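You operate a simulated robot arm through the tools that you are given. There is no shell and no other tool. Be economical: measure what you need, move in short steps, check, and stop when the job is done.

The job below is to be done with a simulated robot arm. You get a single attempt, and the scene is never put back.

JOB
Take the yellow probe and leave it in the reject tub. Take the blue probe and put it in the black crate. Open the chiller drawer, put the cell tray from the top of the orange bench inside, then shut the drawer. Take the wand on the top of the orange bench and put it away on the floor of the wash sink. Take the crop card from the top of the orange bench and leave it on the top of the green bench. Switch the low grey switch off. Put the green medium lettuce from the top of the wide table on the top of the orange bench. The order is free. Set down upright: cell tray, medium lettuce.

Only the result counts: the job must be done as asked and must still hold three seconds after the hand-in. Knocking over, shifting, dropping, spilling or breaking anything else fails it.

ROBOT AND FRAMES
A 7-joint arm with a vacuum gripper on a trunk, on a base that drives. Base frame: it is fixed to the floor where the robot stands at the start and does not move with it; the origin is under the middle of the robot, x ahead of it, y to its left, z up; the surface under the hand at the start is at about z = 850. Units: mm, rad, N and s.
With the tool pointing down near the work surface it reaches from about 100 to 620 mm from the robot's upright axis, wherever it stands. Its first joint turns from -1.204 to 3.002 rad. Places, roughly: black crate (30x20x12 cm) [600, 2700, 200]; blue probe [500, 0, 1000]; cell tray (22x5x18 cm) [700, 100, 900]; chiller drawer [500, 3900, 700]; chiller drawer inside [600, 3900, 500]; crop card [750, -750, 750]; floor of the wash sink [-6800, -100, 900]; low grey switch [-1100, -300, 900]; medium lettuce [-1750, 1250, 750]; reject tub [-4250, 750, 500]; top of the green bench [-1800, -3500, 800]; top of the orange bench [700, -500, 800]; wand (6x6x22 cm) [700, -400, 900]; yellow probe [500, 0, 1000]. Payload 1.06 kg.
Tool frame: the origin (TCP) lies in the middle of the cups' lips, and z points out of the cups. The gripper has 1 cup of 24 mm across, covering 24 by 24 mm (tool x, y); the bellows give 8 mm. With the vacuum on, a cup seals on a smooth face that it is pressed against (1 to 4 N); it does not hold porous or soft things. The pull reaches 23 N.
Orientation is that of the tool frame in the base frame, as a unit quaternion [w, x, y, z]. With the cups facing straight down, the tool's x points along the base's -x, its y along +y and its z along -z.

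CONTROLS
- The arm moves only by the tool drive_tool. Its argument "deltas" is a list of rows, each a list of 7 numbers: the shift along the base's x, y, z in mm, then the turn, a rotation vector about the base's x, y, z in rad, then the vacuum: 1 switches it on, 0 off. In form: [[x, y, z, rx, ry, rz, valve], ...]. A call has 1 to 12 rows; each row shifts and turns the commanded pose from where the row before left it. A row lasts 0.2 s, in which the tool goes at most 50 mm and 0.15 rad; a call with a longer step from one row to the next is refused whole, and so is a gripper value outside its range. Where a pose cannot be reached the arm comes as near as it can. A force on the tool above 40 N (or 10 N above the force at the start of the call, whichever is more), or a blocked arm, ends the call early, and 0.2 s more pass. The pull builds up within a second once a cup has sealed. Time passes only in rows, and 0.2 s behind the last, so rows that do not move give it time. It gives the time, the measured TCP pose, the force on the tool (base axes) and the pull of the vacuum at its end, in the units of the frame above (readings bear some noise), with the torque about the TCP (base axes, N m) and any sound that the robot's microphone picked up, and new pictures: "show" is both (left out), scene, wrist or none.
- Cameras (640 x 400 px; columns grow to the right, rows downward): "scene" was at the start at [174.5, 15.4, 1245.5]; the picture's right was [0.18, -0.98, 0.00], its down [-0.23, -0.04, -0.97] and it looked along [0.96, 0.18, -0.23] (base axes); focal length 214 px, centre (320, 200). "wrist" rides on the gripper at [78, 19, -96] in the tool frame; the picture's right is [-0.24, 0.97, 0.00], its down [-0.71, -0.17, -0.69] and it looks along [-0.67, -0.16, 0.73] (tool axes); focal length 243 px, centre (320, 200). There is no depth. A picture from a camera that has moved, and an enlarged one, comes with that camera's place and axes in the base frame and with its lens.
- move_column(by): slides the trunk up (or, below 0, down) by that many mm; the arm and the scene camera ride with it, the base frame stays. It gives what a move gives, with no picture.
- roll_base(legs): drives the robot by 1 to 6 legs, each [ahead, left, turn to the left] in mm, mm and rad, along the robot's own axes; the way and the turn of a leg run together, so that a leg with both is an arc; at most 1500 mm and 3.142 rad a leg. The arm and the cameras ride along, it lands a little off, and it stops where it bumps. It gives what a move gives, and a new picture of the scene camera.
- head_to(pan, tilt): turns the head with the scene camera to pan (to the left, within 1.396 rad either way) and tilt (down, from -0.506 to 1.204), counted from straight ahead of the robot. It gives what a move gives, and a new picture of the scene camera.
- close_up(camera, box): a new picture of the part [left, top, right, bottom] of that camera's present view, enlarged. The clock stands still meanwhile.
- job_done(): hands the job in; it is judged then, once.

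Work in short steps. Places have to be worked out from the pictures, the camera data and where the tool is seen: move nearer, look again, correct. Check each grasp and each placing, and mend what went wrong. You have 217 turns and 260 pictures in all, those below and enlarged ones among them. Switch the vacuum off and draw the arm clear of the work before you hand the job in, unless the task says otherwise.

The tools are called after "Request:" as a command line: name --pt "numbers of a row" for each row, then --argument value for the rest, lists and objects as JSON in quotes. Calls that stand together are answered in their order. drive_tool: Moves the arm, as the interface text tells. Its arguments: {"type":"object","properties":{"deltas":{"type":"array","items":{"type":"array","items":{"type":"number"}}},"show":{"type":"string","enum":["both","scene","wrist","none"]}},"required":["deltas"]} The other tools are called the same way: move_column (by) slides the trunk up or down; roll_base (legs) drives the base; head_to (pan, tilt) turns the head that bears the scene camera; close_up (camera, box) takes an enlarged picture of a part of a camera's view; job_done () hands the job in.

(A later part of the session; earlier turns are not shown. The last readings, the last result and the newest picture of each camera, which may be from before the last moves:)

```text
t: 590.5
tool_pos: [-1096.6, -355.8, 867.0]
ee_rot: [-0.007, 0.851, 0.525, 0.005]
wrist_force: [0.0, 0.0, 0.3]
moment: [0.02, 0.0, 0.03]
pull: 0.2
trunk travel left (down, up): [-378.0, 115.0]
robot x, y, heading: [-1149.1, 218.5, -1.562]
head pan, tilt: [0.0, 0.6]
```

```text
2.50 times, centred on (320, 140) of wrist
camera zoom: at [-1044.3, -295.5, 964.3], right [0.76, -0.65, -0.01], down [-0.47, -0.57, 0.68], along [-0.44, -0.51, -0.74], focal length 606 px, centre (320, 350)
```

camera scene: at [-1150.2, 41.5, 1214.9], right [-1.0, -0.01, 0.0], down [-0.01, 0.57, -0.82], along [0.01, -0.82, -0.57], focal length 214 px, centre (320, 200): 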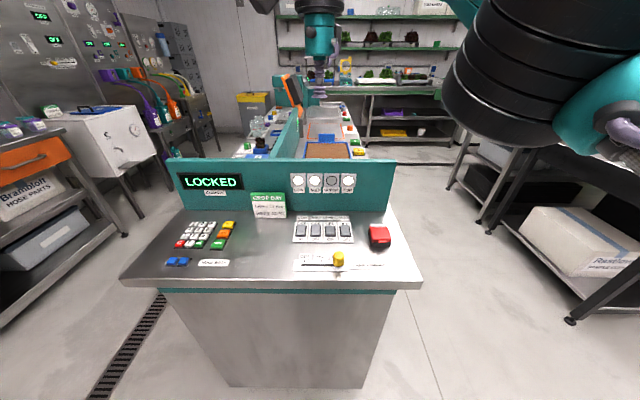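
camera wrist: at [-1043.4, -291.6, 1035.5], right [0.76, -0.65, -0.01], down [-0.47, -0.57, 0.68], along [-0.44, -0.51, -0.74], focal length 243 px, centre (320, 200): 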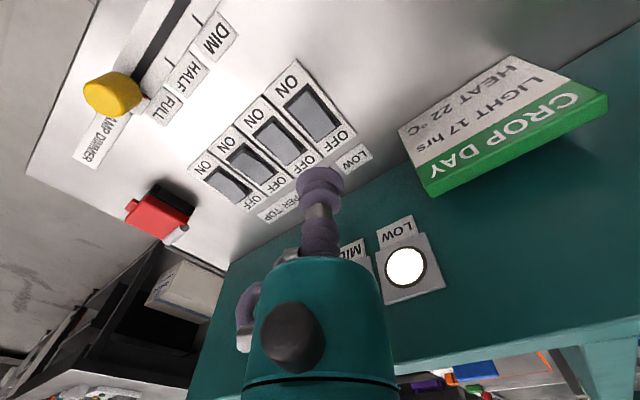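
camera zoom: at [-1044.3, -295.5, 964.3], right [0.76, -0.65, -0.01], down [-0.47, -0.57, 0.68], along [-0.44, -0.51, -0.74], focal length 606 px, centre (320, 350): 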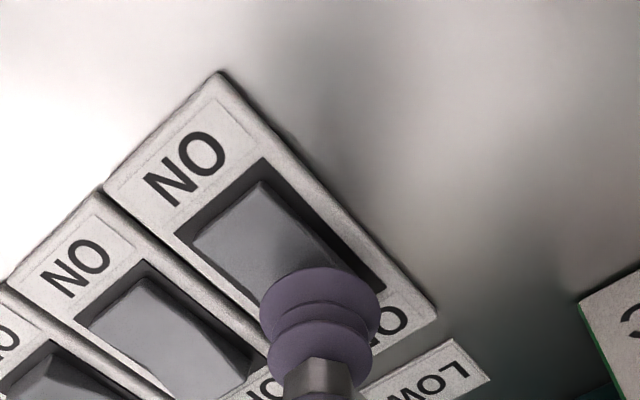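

The cup is over the OFF end, so I'll press down in small steps.

Request:
drive_tool --pt "0 0 -3 0 0 0 0" --pt "0 0 -3 0 0 0 0" --pt "0 0 -3 0 0 0 0" --pt "0 0 -3 0 0 0 0" --show "none"

Request:
close_up --camera "wrist" --box '[220, 60, 480, 300]'

```text
t: 591.5
tool_pos: [-1097.5, -356.3, 856.7]
ee_rot: [-0.006, 0.851, 0.525, 0.006]
wrist_force: [0.2, -1.3, 4.5]
moment: [0.03, 0.01, -0.02]
pull: 0.0
trunk travel left (down, up): [-378.0, 115.0]
robot x, y, heading: [-1150.3, 216.0, -1.568]
head pan, tilt: [0.0, 0.6]
```

```text
1.67 times, centred on (350, 180) of wrist
camera zoom: at [-1044.7, -295.4, 952.4], right [0.76, -0.65, -0.01], down [-0.47, -0.56, 0.68], along [-0.44, -0.51, -0.74], focal length 404 px, centre (270, 233)
```

zoom: 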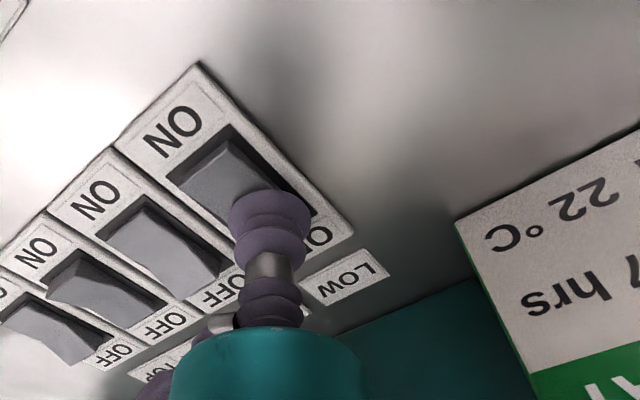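

Contact is at 4.5 N and the rocker hasn't flipped yet, so I'll press further.

Request:
drive_tool --pt "0 0 -2 0 0 0 0" --pt "0 0 -2 0 0 0 0" --pt "0 0 -2 0 0 0 0" --pt "0 0 -2 0 0 0 0" --show "none"

Request:
close_up --camera "wrist" --box '[220, 60, 480, 300]'

```text
t: 592.5
tool_pos: [-1095.8, -357.4, 851.0]
ee_rot: [-0.003, 0.851, 0.525, 0.004]
wrist_force: [-0.8, -14.6, 33.1]
moment: [0.4, -0.04, 0.19]
pull: 0.1
trunk travel left (down, up): [-378.0, 115.0]
robot x, y, heading: [-1149.1, 212.6, -1.567]
head pan, tilt: [0.0, 0.6]
```

```text
1.67 times, centred on (350, 180) of wrist
camera zoom: at [-1044.6, -296.3, 947.1], right [0.76, -0.65, 0.0], down [-0.48, -0.56, 0.68], along [-0.44, -0.52, -0.74], focal length 404 px, centre (270, 233)
```

zoom: 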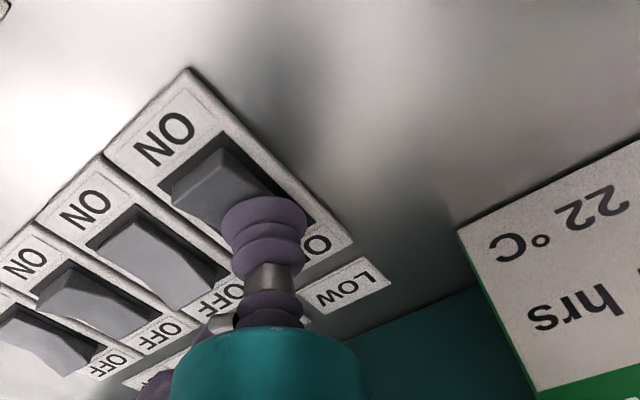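

The rocker flipped (its ON end is now raised). I'll lift away and verify the lamp.

Request:
drive_tool --pt "0 0 8 0 0 0 0" --pt "0 0 30 0 0 0 0" --pt "0 0 40 0 0 0 0" --pt "0 10 45 0 0 0 0" --pt "0 30 45 0 0 0 0" --pt "0 30 45 0 0 0 0" --show "none"

Request:
close_up --camera "scene" --box '[260, 150, 420, 290]'

```text
refused: row 5 steps farther than a row can; nothing moved
```

```text
2.86 times, centred on (340, 220) of scene
camera zoom: at [-1150.4, 43.0, 1215.6], right [-1.0, -0.01, 0.0], down [-0.01, 0.56, -0.83], along [0.01, -0.83, -0.56], focal length 613 px, centre (263, 143)
```

zoom: 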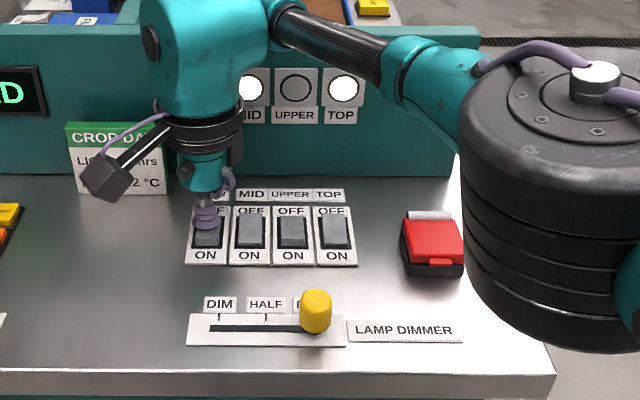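

A step was too long; I'll redo the lift with shorter steps.

Request:
drive_tool --pt "0 0 8 0 0 0 0" --pt "0 0 25 0 0 0 0" --pt "0 0 35 0 0 0 0" --pt "0 0 40 0 0 0 0" --pt "0 15 40 0 0 0 0" --pt "0 15 40 0 0 0 0" --pt "0 15 40 0 0 0 0" --show "none"

Request:
close_up --camera "scene" --box '[260, 150, 420, 290]'

```text
t: 594.1
tool_pos: [-1097.0, -308.8, 1076.3]
ee_rot: [-0.006, 0.851, 0.525, 0.004]
wrist_force: [-0.4, 0.1, 0.3]
moment: [0.02, -0.01, -0.01]
pull: 0.0
trunk travel left (down, up): [-378.0, 115.0]
robot x, y, heading: [-1149.0, 216.1, -1.561]
head pan, tilt: [0.0, 0.6]
```

```text
2.86 times, centred on (340, 220) of scene
camera zoom: at [-1150.2, 42.5, 1215.1], right [-1.0, -0.01, 0.0], down [-0.01, 0.56, -0.83], along [0.01, -0.83, -0.56], focal length 613 px, centre (263, 143)
```

zoom: 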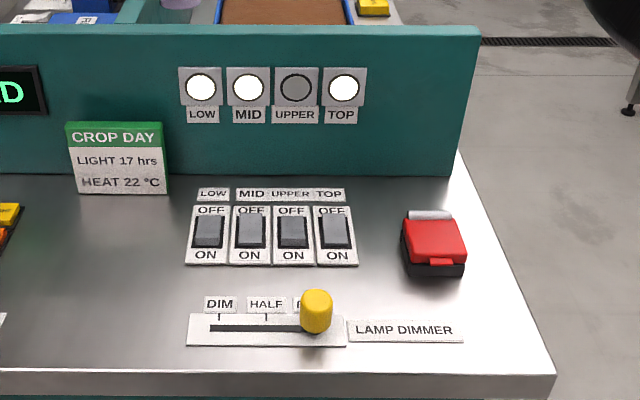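

Request:
close_up --camera "scene" --box '[300, 155, 360, 220]'

Request:
close_up --camera "wrist" --box '[200, 0, 520, 220]'

```text
6.15 times, centred on (330, 188) of scene
camera zoom: at [-1150.2, 42.5, 1215.1], right [-1.0, -0.01, 0.0], down [-0.01, 0.56, -0.83], along [0.01, -0.83, -0.56], focal length 1320 px, centre (258, 277)
```

zoom: 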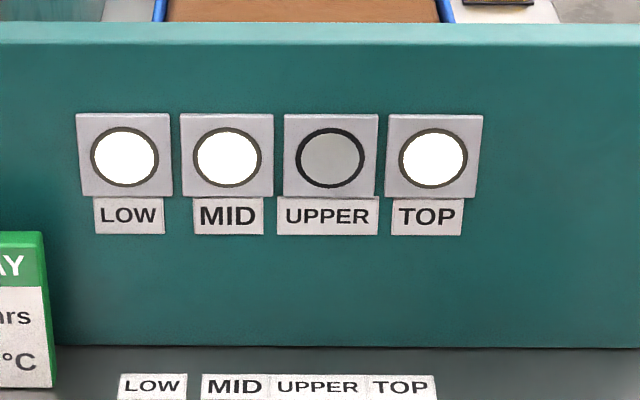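

```text
1.82 times, centred on (360, 110) of wrist
camera zoom: at [-1044.4, -248.7, 1172.6], right [0.76, -0.65, -0.01], down [-0.47, -0.57, 0.68], along [-0.44, -0.51, -0.74], focal length 441 px, centre (247, 364)
```

zoom: 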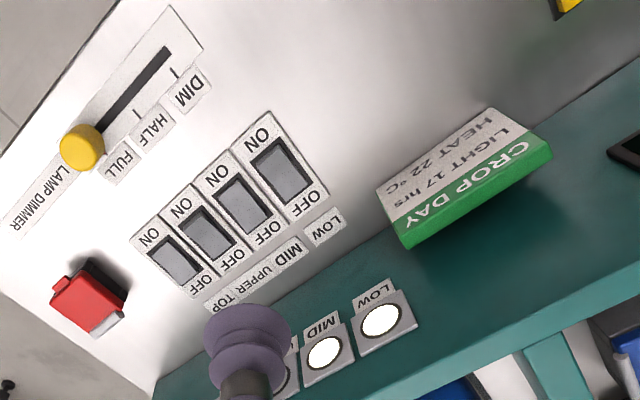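

Request:
close_up --camera "wrist" --box '[260, 50, 380, 180]'

Request:
close_up --camera "scene" --box '[300, 210, 360, 250]'

```text
3.08 times, centred on (320, 115) of wrist
camera zoom: at [-1044.4, -248.7, 1172.6], right [0.76, -0.65, -0.01], down [-0.47, -0.57, 0.68], along [-0.44, -0.51, -0.74], focal length 746 px, centre (320, 462)
```

zoom: 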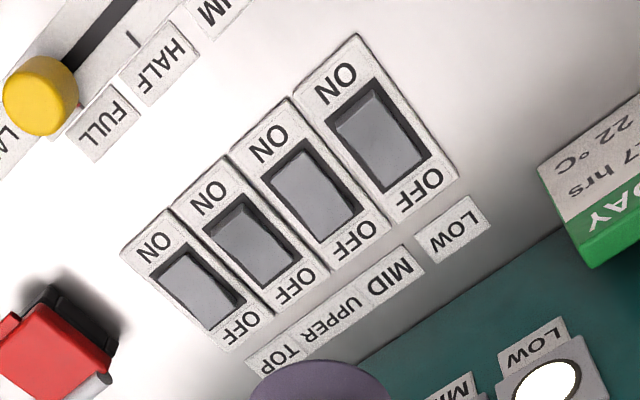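

```text
10.00 times, centred on (330, 230) of scene
camera zoom: at [-1150.2, 42.5, 1215.1], right [-1.0, -0.01, 0.0], down [-0.01, 0.56, -0.83], along [0.01, -0.83, -0.56], focal length 2145 px, centre (220, -100)
```

zoom: 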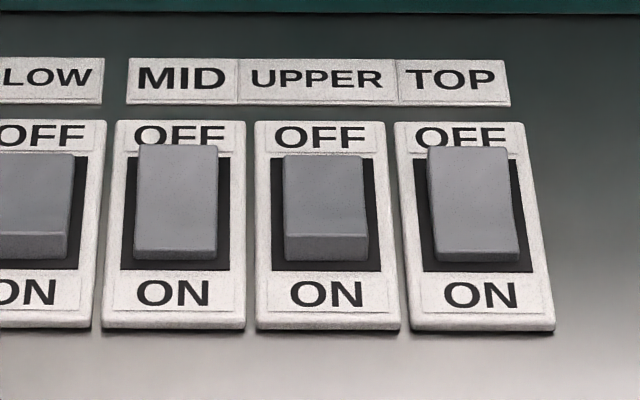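

All matches: LOW now sits like UPPER, in the OFF position. Next is the crop card, so I'll back off and drive to the orange bench's right part.

Request:
roll_base --legs '[[-200, 0, 0], [0, 880, 0]]'

Request:
roll_base --legs '[[0, 0, 1.56], [0, -1250, 0]]'

Request:
head_to --pan 0.0 --tilt 0.6

```text
t: 603.4
tool_pos: [-218.9, -106.4, 1075.3]
ee_rot: [-0.006, 0.853, 0.521, 0.005]
wrist_force: [-0.5, -0.3, -0.4]
moment: [0.0, 0.04, 0.0]
pull: 0.1
trunk travel left (down, up): [-378.0, 115.0]
robot x, y, heading: [-271.4, 417.2, -1.566]
head pan, tilt: [0.0, 0.6]
camera scene: at [-269.8, 244.5, 1215.1], right [-1.0, 0.0, 0.0], down [0.0, 0.56, -0.83], along [0.0, -0.83, -0.56], focal length 214 px, centre (320, 200)
```

scene: 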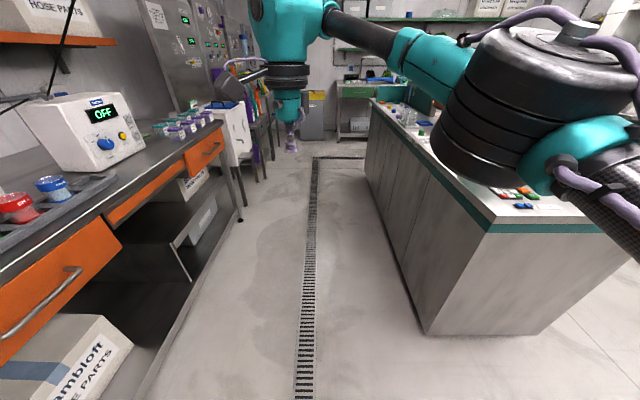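

```text
t: 618.4
tool_pos: [228.5, -790.5, 1075.5]
ee_rot: [-0.007, 0.25, 0.968, -0.001]
wrist_force: [-0.4, -0.4, 0.1]
moment: [0.02, -0.03, 0.05]
pull: 0.0
trunk travel left (down, up): [-378.0, 115.0]
robot x, y, heading: [-295.4, -823.3, -0.031]
head pan, tilt: [0.0, 0.6]
camera scene: at [-126.5, -831.2, 1215.1], right [-0.03, -1.0, 0.0], down [-0.56, 0.02, -0.83], along [0.82, -0.02, -0.56], focal length 214 px, centre (320, 200)
```

scene: 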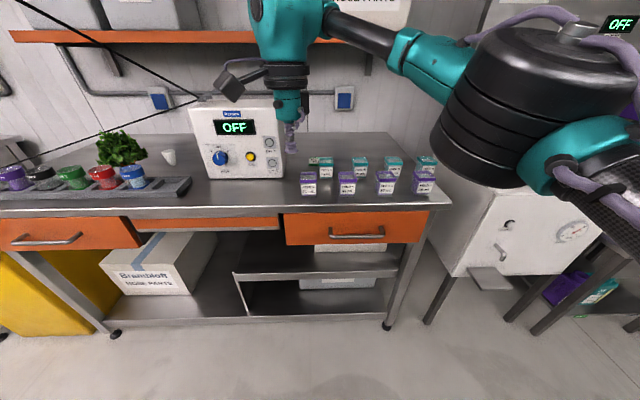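

```text
t: 619.0
tool_pos: [228.6, -790.6, 1075.1]
ee_rot: [-0.007, 0.25, 0.968, -0.001]
wrist_force: [0.2, 0.8, 0.2]
moment: [0.0, -0.01, -0.03]
pull: 0.0
trunk travel left (down, up): [-378.0, 115.0]
robot x, y, heading: [-297.6, -825.7, -0.032]
head pan, tilt: [0.0, 0.6]
camera scene: at [-126.5, -831.2, 1215.1], right [-0.03, -1.0, 0.0], down [-0.56, 0.02, -0.83], along [0.82, -0.02, -0.56], focal length 214 px, centre (320, 200)
```

scene: 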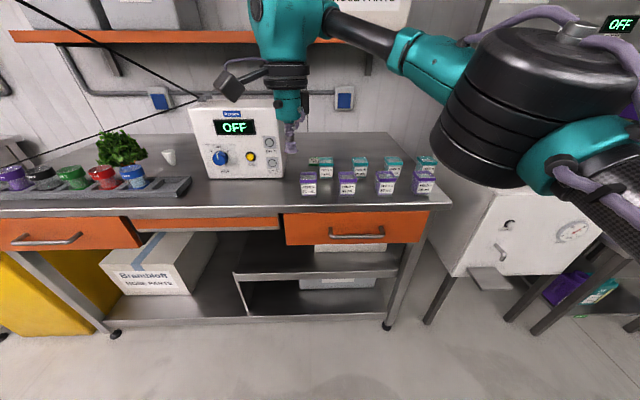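

The card is at about (665, -845), behind the feed cups. I'll move the base ahead and view it from above with the wrist camera.

Request:
roll_base --legs '[[350, 0, 0.031]]'

Request:
close_up --camera "wrist" --box '[0, 0, 640, 400]'

Request:
close_up --camera "scene" --box '[200, 120, 420, 270]'

```text
t: 621.2
tool_pos: [579.2, -783.0, 1075.1]
ee_rot: [-0.008, 0.237, 0.972, -0.001]
wrist_force: [-0.5, -1.3, -0.3]
moment: [-0.02, -0.01, 0.01]
pull: 0.1
trunk travel left (down, up): [-378.0, 115.0]
robot x, y, heading: [55.7, -830.4, -0.003]
head pan, tilt: [0.0, 0.6]
camera scene: at [224.6, -832.4, 1215.0], right [0.0, -1.0, 0.0], down [-0.57, 0.0, -0.82], along [0.82, 0.0, -0.57], focal length 214 px, centre (320, 200)
```

scene: 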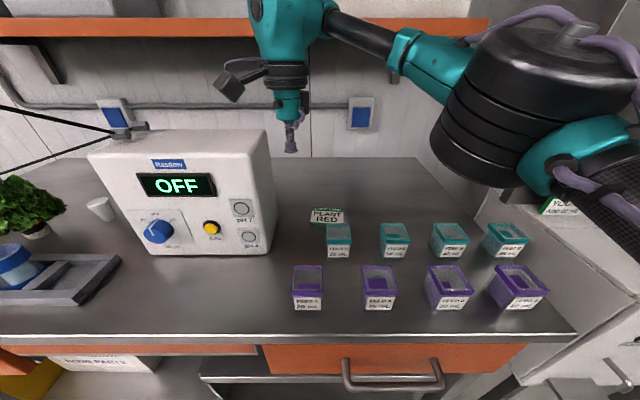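

```text
1.00 times, centred on (320, 200) of wrist (not enlarged: the box is as wide or as high as the picture)
camera zoom: at [519.9, -729.3, 1171.9], right [0.66, 0.75, -0.01], down [0.56, -0.48, 0.68], along [0.51, -0.45, -0.74], focal length 243 px, centre (320, 200)
```

zoom: 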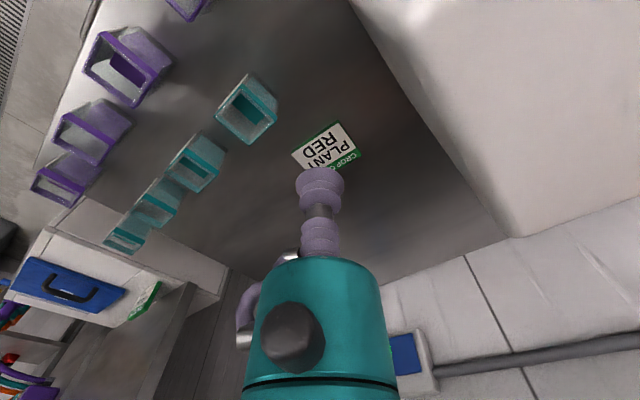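

```text
2.67 times, centred on (310, 195) of scene
camera zoom: at [224.6, -832.4, 1215.0], right [0.0, -1.0, 0.0], down [-0.57, 0.0, -0.82], along [0.82, 0.0, -0.57], focal length 572 px, centre (347, 213)
```

zoom: 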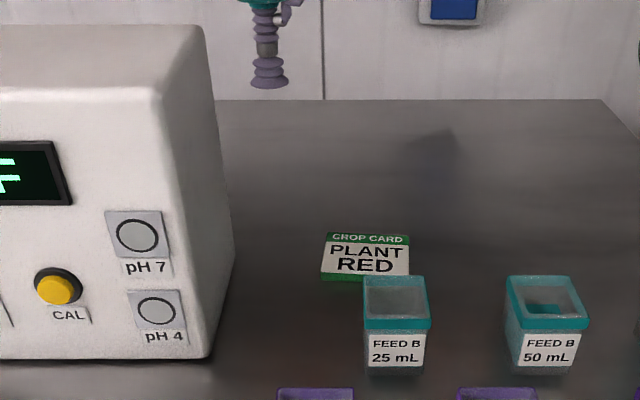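

The card centre is at about (656, -846). I'll move over it and come down to z≈920 for a check.

Request:
drive_tool --pt "10 -12 -35 0 0 0 0" --pt "14 -12 -35 0 0 0 0" --pt "18 -13 -35 0 0 0 0" --pt "18 -13 -30 0 0 0 0" --pt "17 -13 -20 0 0 0 0" --show "none"

Request:
close_up --camera "wrist" --box '[160, 50, 480, 250]'

Request:
close_up --camera "scene" --box '[250, 140, 450, 270]'

```text
t: 622.4
tool_pos: [655.3, -846.0, 921.1]
ee_rot: [-0.008, 0.236, 0.972, -0.001]
wrist_force: [0.3, -0.6, 0.4]
moment: [0.04, -0.02, 0.01]
pull: 0.0
trunk travel left (down, up): [-378.0, 115.0]
robot x, y, heading: [52.1, -832.5, -0.008]
head pan, tilt: [0.0, 0.6]
```

```text
2.00 times, centred on (320, 150) of wrist
camera zoom: at [596.7, -792.7, 1017.6], right [0.66, 0.75, -0.01], down [0.56, -0.48, 0.68], along [0.51, -0.45, -0.74], focal length 485 px, centre (320, 300)
```

zoom: 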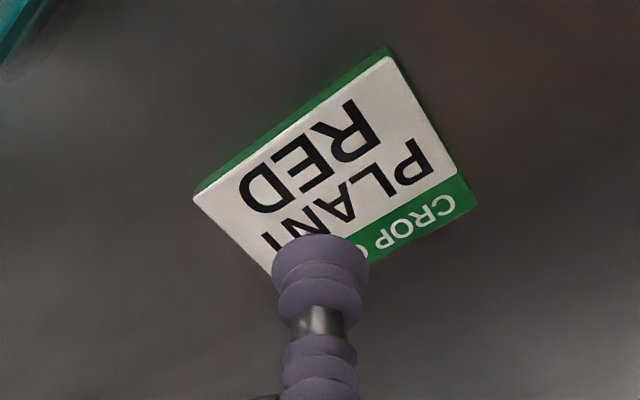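

```text
3.08 times, centred on (350, 205) of scene
camera zoom: at [224.3, -832.4, 1215.1], right [0.0, -1.0, 0.0], down [-0.57, 0.0, -0.82], along [0.82, 0.0, -0.57], focal length 660 px, centre (228, 185)
```

zoom: 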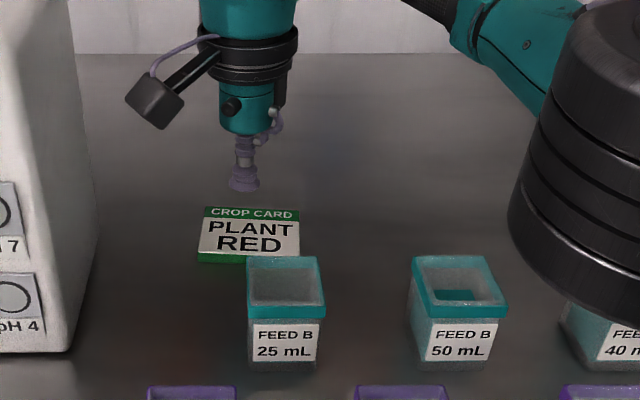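

It's centred within 7 mm. I'll adjust and descend with the vacuum on.

Request:
drive_tool --pt "6 0 -20 0 0 0 0" --pt "0 0 -20 0 0 0 0" --pt "0 0 -6 0 0 0 1" --pt "0 0 -3 0 0 0 1" --pt "0 0 -3 0 0 0 1" --pt "0 0 -2 0 0 0 1" --pt "0 0 -2 0 0 0 1" --show "none"

```text
t: 624.0
tool_pos: [662.0, -845.7, 863.8]
ee_rot: [-0.008, 0.237, 0.971, -0.002]
wrist_force: [0.8, 0.3, -0.3]
moment: [-0.02, 0.04, 0.01]
pull: 23.1
trunk travel left (down, up): [-378.0, 115.0]
robot x, y, heading: [50.2, -832.5, 0.0]
head pan, tilt: [0.0, 0.6]
```

It has sealed at 23 N. I'll lift the card straight up.

Request:
drive_tool --pt "0 0 5 0 0 0 1" --pt "0 0 15 0 0 0 1" --pt "0 0 30 0 0 0 1" --pt "0 0 40 0 0 0 1" --pt "-5 0 40 0 0 0 1" --pt "-10 0 40 0 0 0 1" --pt "-15 0 40 0 0 0 1" --show "wrist"

```text
t: 625.6
tool_pos: [632.5, -843.2, 1074.7]
ee_rot: [-0.008, 0.237, 0.972, -0.001]
wrist_force: [-0.3, -0.1, -0.4]
moment: [0.01, 0.0, -0.01]
pull: 23.4
trunk travel left (down, up): [-378.0, 115.0]
robot x, y, heading: [55.8, -831.5, -0.004]
head pan, tilt: [0.0, 0.6]
camera wrist: at [573.3, -791.4, 1172.2], right [0.66, 0.75, -0.01], down [0.56, -0.48, 0.68], along [0.51, -0.45, -0.74], focal length 243 px, centre (320, 200)
```

wrist: 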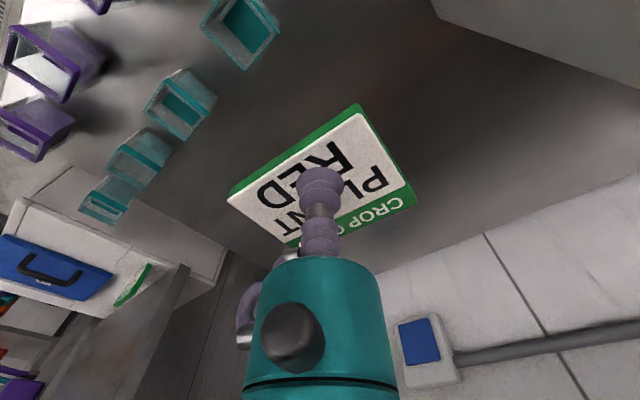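

The card is held. I'll back out, turn south and look down the aisle toward the green bench.

Request:
roll_base --legs '[[-330, 0, 0]]'

Request:
roll_base --legs '[[0, 0, -1.57]]'

Request:
head_to --pan -0.3 --tilt 0.35

```text
t: 627.8
tool_pos: [304.5, -842.2, 1075.5]
ee_rot: [-0.007, 0.236, 0.972, -0.001]
wrist_force: [0.0, 1.5, -0.1]
moment: [0.0, -0.02, 0.01]
pull: 23.0
trunk travel left (down, up): [-378.0, 115.0]
robot x, y, heading: [-274.6, -829.9, -0.003]
head pan, tilt: [0.0, 0.6]
camera scene: at [-104.4, -831.4, 1215.1], right [0.0, -1.0, 0.0], down [-0.56, 0.0, -0.83], along [0.83, 0.0, -0.56], focal length 214 px, centre (320, 200)
```

scene: 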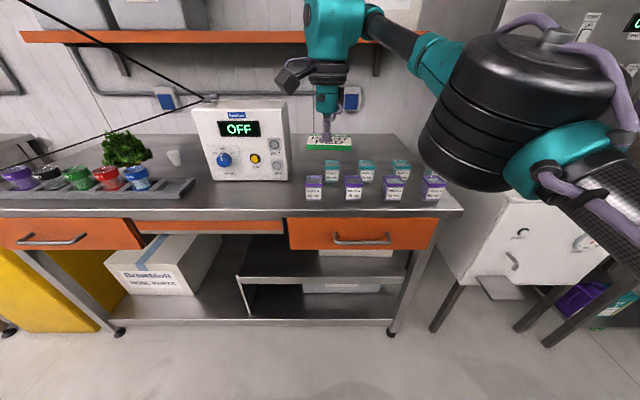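

```text
t: 632.0
tool_pos: [-280.4, -1409.1, 1075.3]
ee_rot: [-0.006, 0.851, 0.526, 0.004]
wrist_force: [0.4, -0.6, -1.4]
moment: [-0.02, 0.0, 0.01]
pull: 22.8
trunk travel left (down, up): [-378.0, 115.0]
robot x, y, heading: [-273.6, -829.4, -1.56]
head pan, tilt: [0.0, 0.6]
camera scene: at [-272.8, -1002.0, 1215.1], right [-1.0, -0.01, 0.0], down [-0.01, 0.56, -0.83], along [0.01, -0.83, -0.56], focal length 214 px, centre (320, 200)
```

scene: 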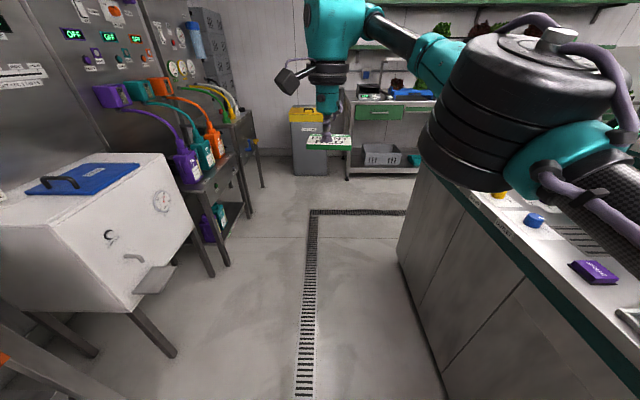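

```text
t: 632.8
tool_pos: [-279.8, -1409.1, 1073.6]
ee_rot: [-0.006, 0.851, 0.526, 0.004]
wrist_force: [0.1, 0.0, -0.1]
moment: [0.03, 0.0, -0.03]
pull: 22.9
trunk travel left (down, up): [-378.0, 115.0]
robot x, y, heading: [-268.5, -831.6, -1.557]
head pan, tilt: [-0.3, 0.351]
camera scene: at [-300.2, -1003.0, 1237.8], right [-0.96, 0.28, 0.0], down [0.1, 0.33, -0.94], along [-0.27, -0.9, -0.34], focal length 214 px, centre (320, 200)
```

scene: 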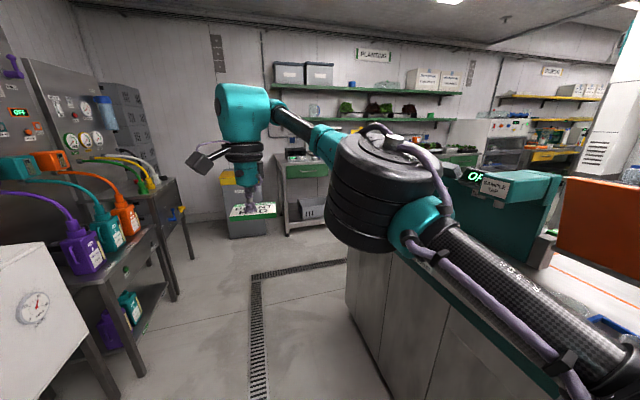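

The green (planting) bench starts at about (-515, -3216) along the south wall. I'll drive down the aisle and look at its top.

Request:
roll_base --legs '[[1480, 0, 0], [0, -450, 0]]'

Request:
head_to --pan -0.2 --tilt 0.5

```text
t: 643.7
tool_pos: [-689.0, -2883.6, 1074.5]
ee_rot: [-0.007, 0.855, 0.519, 0.004]
wrist_force: [0.4, 0.1, -0.3]
moment: [-0.02, -0.02, -0.01]
pull: 23.0
trunk travel left (down, up): [-378.0, 115.0]
robot x, y, heading: [-680.7, -2304.0, -1.57]
head pan, tilt: [-0.3, 0.351]
stopped in leg 2: the robot was blocked; the commanded pose is now the measured one
camera scene: at [-703.8, -2477.1, 1237.9], right [-0.95, 0.3, 0.0], down [0.1, 0.33, -0.94], along [-0.28, -0.9, -0.34], focal length 214 px, centre (320, 200)
```

scene: 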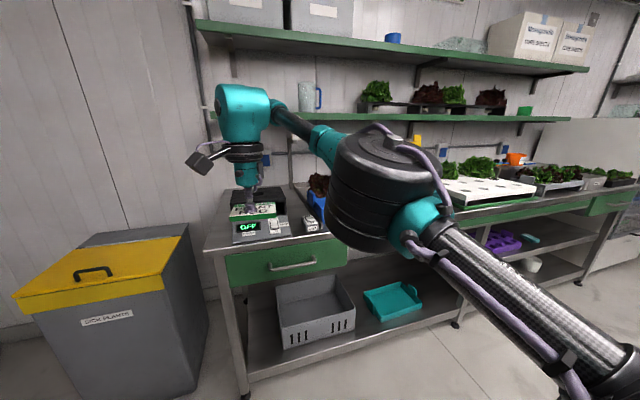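

```text
t: 644.4
tool_pos: [-687.9, -2883.4, 1075.8]
ee_rot: [-0.007, 0.854, 0.52, 0.003]
wrist_force: [0.0, -0.8, 0.2]
moment: [0.02, 0.02, -0.01]
pull: 23.1
trunk travel left (down, up): [-378.0, 115.0]
robot x, y, heading: [-680.8, -2304.9, -1.571]
head pan, tilt: [-0.201, 0.499]
camera scene: at [-693.4, -2477.1, 1224.2], right [-0.98, 0.2, 0.0], down [0.09, 0.47, -0.88], along [-0.18, -0.86, -0.48], focal length 214 px, centre (320, 200)
```

scene: 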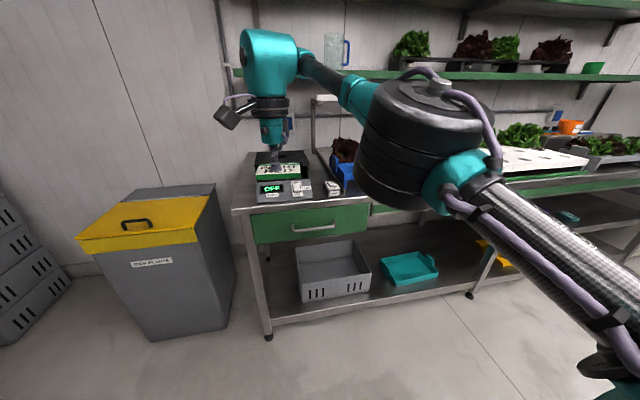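

The base touched the island's corner. I'll step away from it, go further south, then continue west to view the bench.

Request:
roll_base --legs '[[0, 60, 0], [220, 0, 0]]'

Request:
head_to --pan -1.2 --tilt 0.6

```text
t: 646.9
tool_pos: [-632.6, -3102.5, 1075.0]
ee_rot: [-0.006, 0.854, 0.52, 0.004]
wrist_force: [-0.2, 0.5, -0.6]
moment: [-0.01, -0.01, -0.01]
pull: 22.7
trunk travel left (down, up): [-378.0, 115.0]
robot x, y, heading: [-619.7, -2525.1, -1.569]
head pan, tilt: [-0.201, 0.499]
camera scene: at [-638.7, -2696.7, 1224.0], right [-0.98, 0.2, 0.0], down [0.1, 0.47, -0.88], along [-0.17, -0.86, -0.48], focal length 214 px, centre (320, 200)
```

scene: 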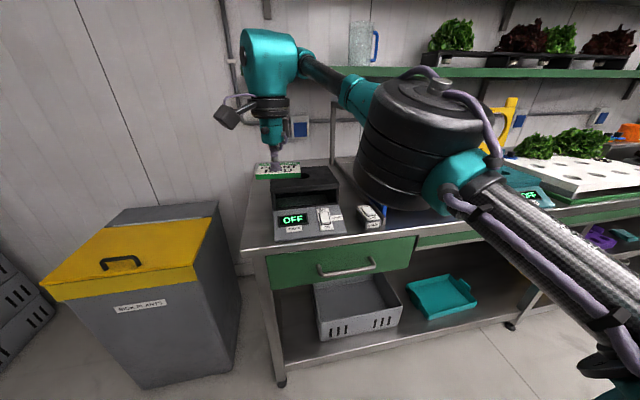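

```text
t: 648.2
tool_pos: [-632.5, -3101.9, 1075.3]
ee_rot: [-0.005, 0.854, 0.521, 0.004]
wrist_force: [0.2, -0.1, 0.4]
moment: [-0.02, 0.04, -0.02]
pull: 22.7
trunk travel left (down, up): [-378.0, 115.0]
robot x, y, heading: [-619.5, -2524.3, -1.568]
head pan, tilt: [-1.201, 0.6]
camera scene: at [-703.0, -2639.0, 1215.1], right [-0.36, 0.93, 0.0], down [0.53, 0.2, -0.83], along [-0.77, -0.3, -0.56], focal length 214 px, centre (320, 200)
```

scene: 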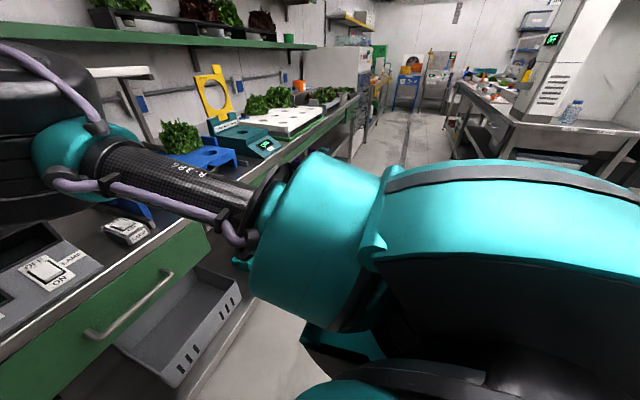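

Request:
roll_base --legs '[[60, -700, 0]]'

Request:
head_to --pan 0.1 --tilt 0.6

```text
t: 654.7
tool_pos: [-1327.0, -3158.9, 1074.3]
ee_rot: [-0.006, 0.856, 0.517, 0.005]
wrist_force: [-0.6, -0.2, -1.0]
moment: [-0.01, -0.03, 0.0]
pull: 22.6
trunk travel left (down, up): [-378.0, 115.0]
robot x, y, heading: [-1312.4, -2577.0, -1.576]
head pan, tilt: [-1.201, 0.6]
camera scene: at [-1394.5, -2695.7, 1215.0], right [-0.35, 0.94, 0.0], down [0.53, 0.2, -0.83], along [-0.77, -0.29, -0.56], focal length 214 px, centre (320, 200)
```

scene: 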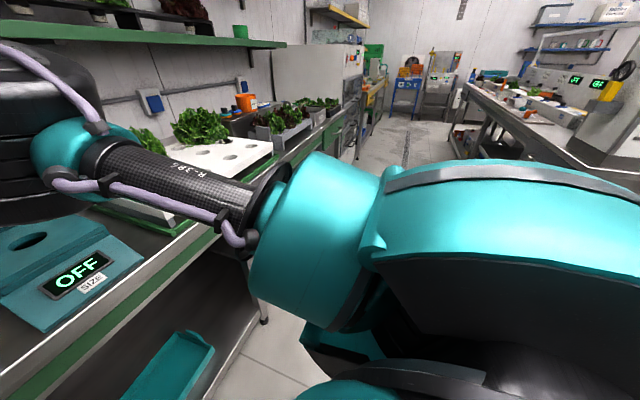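

```text
t: 656.1
tool_pos: [-1327.6, -3161.0, 1074.5]
ee_rot: [-0.006, 0.856, 0.517, 0.005]
wrist_force: [-0.4, 0.1, -0.7]
moment: [0.0, 0.01, 0.02]
pull: 23.1
trunk travel left (down, up): [-378.0, 115.0]
robot x, y, heading: [-1309.5, -2581.2, -1.582]
head pan, tilt: [0.099, 0.6]
camera scene: at [-1303.7, -2752.3, 1215.1], right [-1.0, -0.09, 0.0], down [-0.05, 0.56, -0.83], along [0.08, -0.82, -0.56], focal length 214 px, centre (320, 200)
```

scene: 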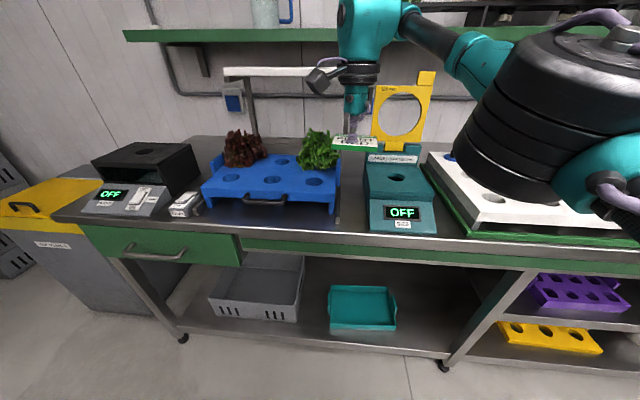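

The bench is crowded here, so I'll look further west along it for a clear patch.

Request:
close_up --camera "scene" --box '[70, 100, 460, 260]'

Request:
roll_base --legs '[[-40, -750, 0]]'

```text
1.64 times, centred on (265, 180) of scene
camera zoom: at [-1303.7, -2752.3, 1215.1], right [-1.0, -0.09, 0.0], down [-0.05, 0.56, -0.83], along [0.08, -0.82, -0.56], focal length 352 px, centre (410, 233)
```

zoom: 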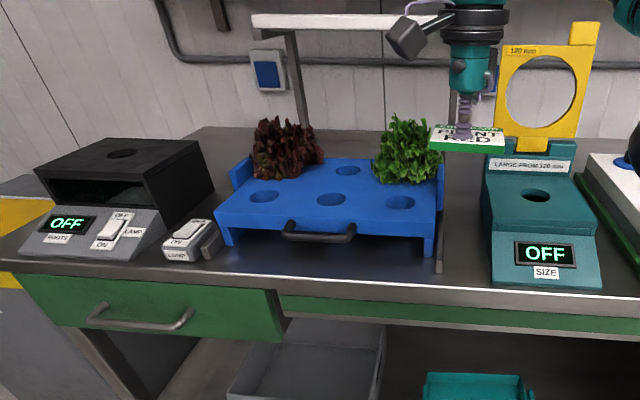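

```text
t: 663.2
tool_pos: [-2083.3, -3111.3, 1075.1]
ee_rot: [-0.006, 0.857, 0.515, 0.005]
wrist_force: [0.3, 0.1, 0.0]
moment: [0.0, -0.01, 0.0]
pull: 22.5
trunk travel left (down, up): [-378.0, 115.0]
robot x, y, heading: [-2062.1, -2535.4, -1.583]
head pan, tilt: [0.099, 0.6]
camera scene: at [-2057.9, -2705.0, 1215.1], right [-1.0, -0.09, 0.0], down [-0.05, 0.56, -0.83], along [0.07, -0.82, -0.56], focal length 214 px, centre (320, 200)
```

scene: 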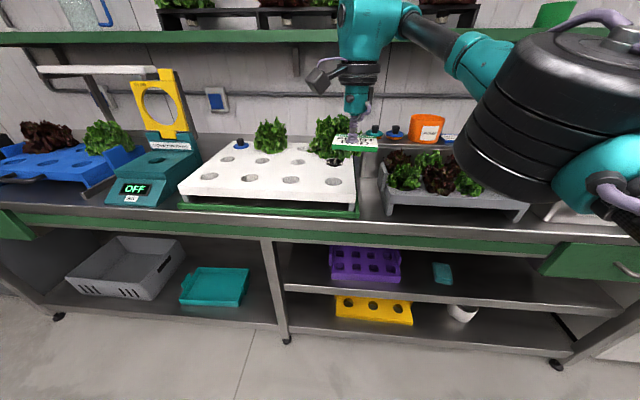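

Request:
close_up --camera "scene" --box '[180, 100, 560, 260]'

Request:
close_up --camera "wrist" --box '[0, 0, 640, 400]'

Request:
roll_base --legs '[[0, -550, 0]]'

```text
1.68 times, centred on (370, 180) of scene
camera zoom: at [-2057.9, -2705.0, 1215.1], right [-1.0, -0.09, 0.0], down [-0.05, 0.56, -0.83], along [0.07, -0.82, -0.56], focal length 361 px, centre (236, 234)
```

zoom: 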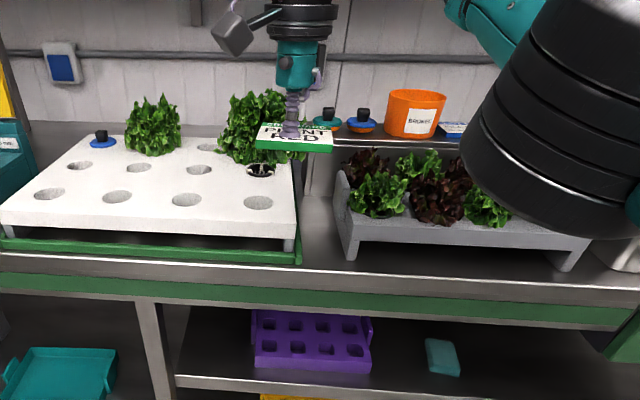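

```text
1.00 times, centred on (320, 200) of wrist (not enlarged: the box is as wide or as high as the picture)
camera zoom: at [-2030.3, -3052.9, 1171.6], right [0.75, -0.66, -0.01], down [-0.49, -0.55, 0.68], along [-0.45, -0.5, -0.74], focal length 243 px, centre (320, 200)
```

zoom: 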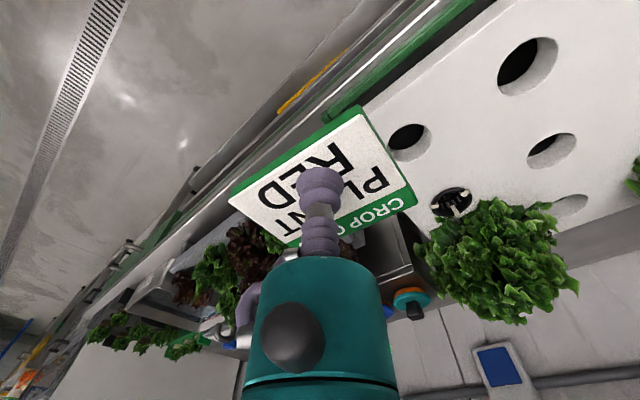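

```text
t: 668.5
tool_pos: [-2629.9, -3107.3, 1074.2]
ee_rot: [-0.006, 0.856, 0.517, 0.004]
wrist_force: [0.3, -0.6, -0.6]
moment: [0.02, -0.01, -0.02]
pull: 22.4
trunk travel left (down, up): [-378.0, 115.0]
robot x, y, heading: [-2611.9, -2528.2, -1.58]
head pan, tilt: [0.099, 0.6]
camera scene: at [-2606.1, -2698.9, 1215.1], right [-1.0, -0.09, 0.0], down [-0.05, 0.56, -0.83], along [0.07, -0.82, -0.56], focal length 214 px, centre (320, 200)
```

scene: 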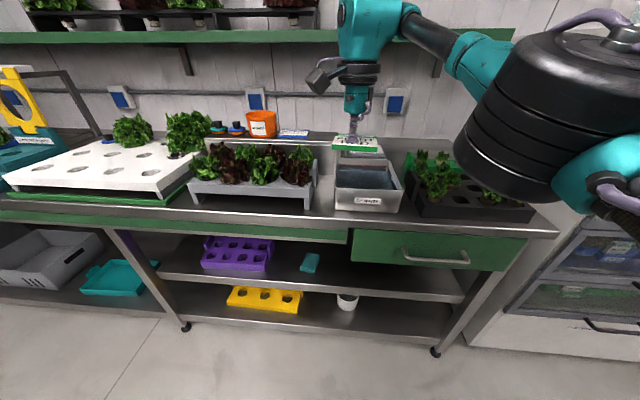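

The best patch is the gap (about 77 mm) between the white board and the grey lettuce tray, around (-2160, -3155). The card is about 86 × 55 mm, so I'll turn it 90° to go in lengthwise. I'm driving back there and turning the tool.

Request:
roll_base --legs '[[45, 465, 0]]'

Request:
drive_tool --pt "0 0 0 0 0 0.143 1" --pt "0 0 0 0 0 0.143 1" --pt "0 0 0 0 0 0.143 1" --pt "0 0 0 0 0 0.143 1" --pt "0 0 0 0 0 0.143 1" --pt "0 0 0 0 0 0.143 1" --pt "0 0 0 0 0 0.143 1" --pt "0 0 0 0 0 0.143 1" --pt "0 0 0 0 0 0.143 1" --pt "0 0 0 0 0 0.143 1" --pt "0 0 0 0 0 0.141 1" --show "both"

```text
t: 673.1
tool_pos: [-2162.8, -3154.7, 1074.5]
ee_rot: [-0.007, 0.855, 0.519, 0.004]
wrist_force: [0.2, -0.2, -1.4]
moment: [-0.01, -0.02, -0.01]
pull: 23.7
trunk travel left (down, up): [-378.0, 115.0]
robot x, y, heading: [-2150.1, -2571.7, -1.571]
head pan, tilt: [0.099, 0.6]
camera scene: at [-2140.9, -2747.4, 1215.1], right [-1.0, -0.1, 0.0], down [-0.05, 0.56, -0.83], along [0.08, -0.82, -0.56], focal length 214 px, centre (320, 200)
```

scene: 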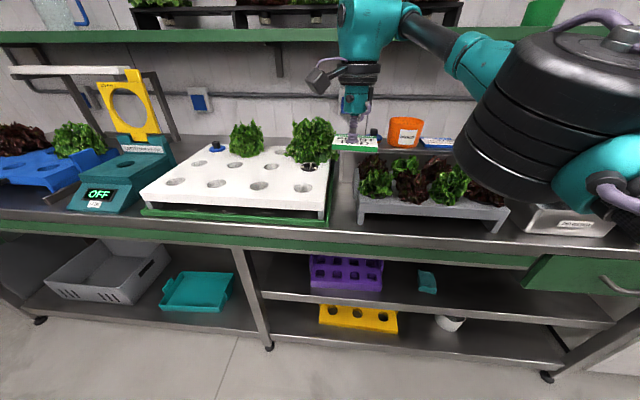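

```text
t: 675.5
tool_pos: [-2208.4, -3102.9, 1064.2]
ee_rot: [-0.005, 0.478, 0.878, -0.002]
wrist_force: [0.6, -0.4, 1.1]
moment: [0.0, 0.02, 0.01]
pull: 22.9
out of reach, approached as far as the arm can: row 6, 7, 8, 9, 10, 11
trunk travel left (down, up): [-378.0, 115.0]
robot x, y, heading: [-2148.7, -2576.0, -1.575]
head pan, tilt: [0.099, 0.6]
camera scene: at [-2141.4, -2747.3, 1215.1], right [-1.0, -0.1, 0.0], down [-0.05, 0.56, -0.83], along [0.08, -0.82, -0.56], focal length 214 px, centre (320, 200)
camera wrist: at [-2233.1, -3026.9, 1160.6], right [0.94, 0.33, -0.01], down [0.25, -0.69, 0.68], along [0.22, -0.65, -0.73], focal length 243 px, centre (320, 200)
```

scene: 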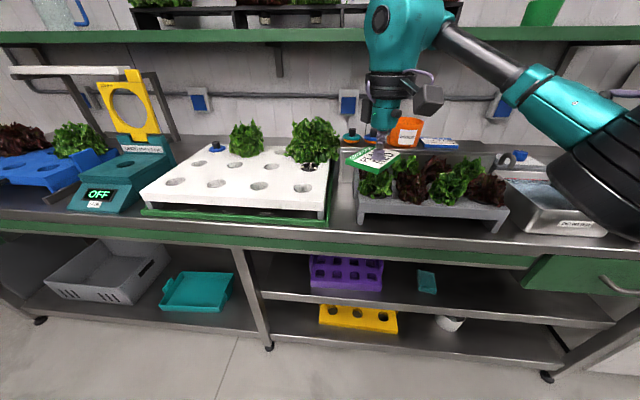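
wrist: 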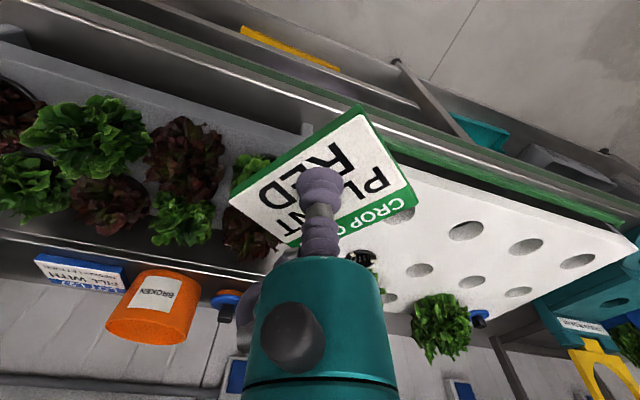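

The wrist joint's limit stopped that direction. I'll rotate the other way instead (total -90° from the original) and restore the position.

Request:
drive_tool --pt "10 0 0 0 0 -0.14 1" --pt "10 0 0 0 0 -0.14 1" --pt "10 0 0 0 0 -0.14 1" --pt "10 0 5 0 0 -0.14 1" --pt "6 0 5 0 0 -0.14 1" --pt "0 0 0 0 0 -0.14 1" --pt "0 0 0 0 0 -0.14 1" --pt "0 0 0 0 0 -0.14 1" --pt "0 0 0 0 0 -0.14 1" --pt "0 0 0 0 0 -0.14 1" --show "none"

Request:
drive_tool --pt "0 -6 0 0 0 -0.14 1" --pt "0 -6 0 0 0 -0.14 1" --pt "0 -6 0 0 0 -0.14 1" --pt "0 -6 0 0 0 -0.14 1" --pt "0 -6 0 0 0 -0.14 1" --pt "0 -6 0 0 0 -0.14 1" --pt "0 -6 0 0 0 -0.14 1" --pt "0 -6 0 0 0 -0.14 1" --pt "0 -4 0 0 0 -0.12 1" --show "both"

```text
t: 677.7
tool_pos: [-2162.2, -3103.1, 1074.7]
ee_rot: [-0.006, 0.932, 0.363, 0.001]
wrist_force: [0.6, 0.6, -0.4]
moment: [-0.05, -0.05, 0.01]
pull: 22.9
trunk travel left (down, up): [-378.0, 115.0]
robot x, y, heading: [-2148.7, -2574.0, -1.573]
head pan, tilt: [0.099, 0.6]
```

```text
t: 679.7
tool_pos: [-2161.3, -3155.2, 1073.5]
ee_rot: [-0.003, 0.969, -0.247, 0.004]
wrist_force: [-0.1, 0.4, -1.2]
moment: [0.05, 0.0, 0.02]
pull: 23.1
trunk travel left (down, up): [-378.0, 115.0]
robot x, y, heading: [-2150.0, -2576.1, -1.573]
head pan, tilt: [0.099, 0.6]
camera scene: at [-2140.9, -2747.4, 1215.1], right [-1.0, -0.1, 0.0], down [-0.05, 0.56, -0.83], along [0.08, -0.82, -0.56], focal length 214 px, centre (320, 200)
camera wrist: at [-2102.0, -3209.4, 1170.3], right [-0.67, -0.74, -0.01], down [-0.55, 0.49, 0.68], along [-0.5, 0.46, -0.73], focal length 243 px, centre (320, 200)
```

scene: 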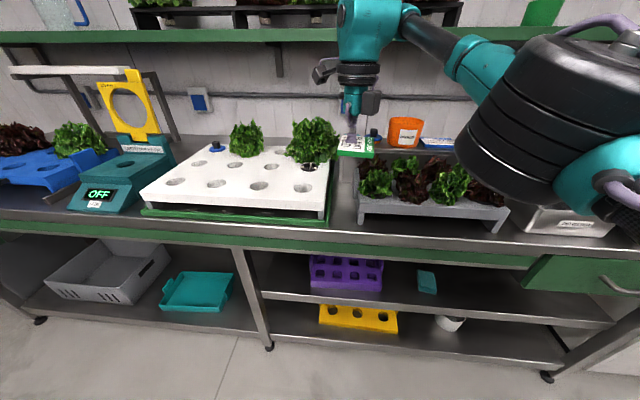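
wrist: 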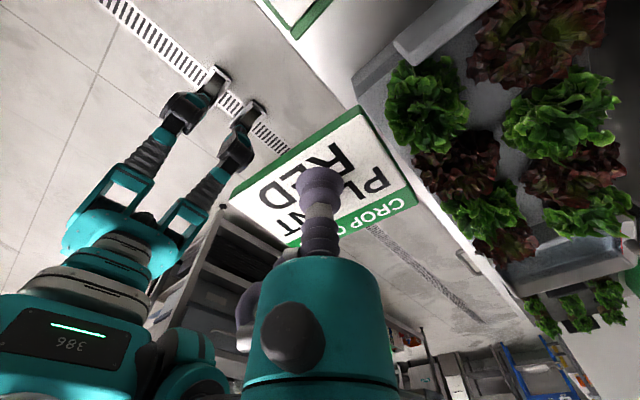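

The card now points lengthwise into the gap. I'll zoom in to check the gap edges against the card position.

Request:
close_up --camera "scene" --box '[280, 120, 400, 250]'

```text
3.08 times, centred on (340, 185) of scene
camera zoom: at [-2140.9, -2747.4, 1215.1], right [-1.0, -0.1, 0.0], down [-0.05, 0.56, -0.83], along [0.08, -0.82, -0.56], focal length 660 px, centre (258, 246)
```

zoom: 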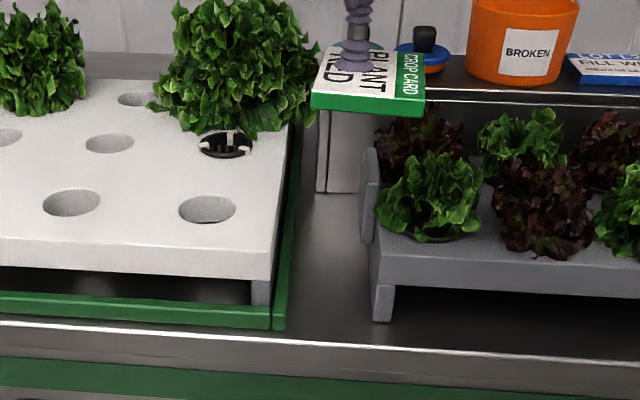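

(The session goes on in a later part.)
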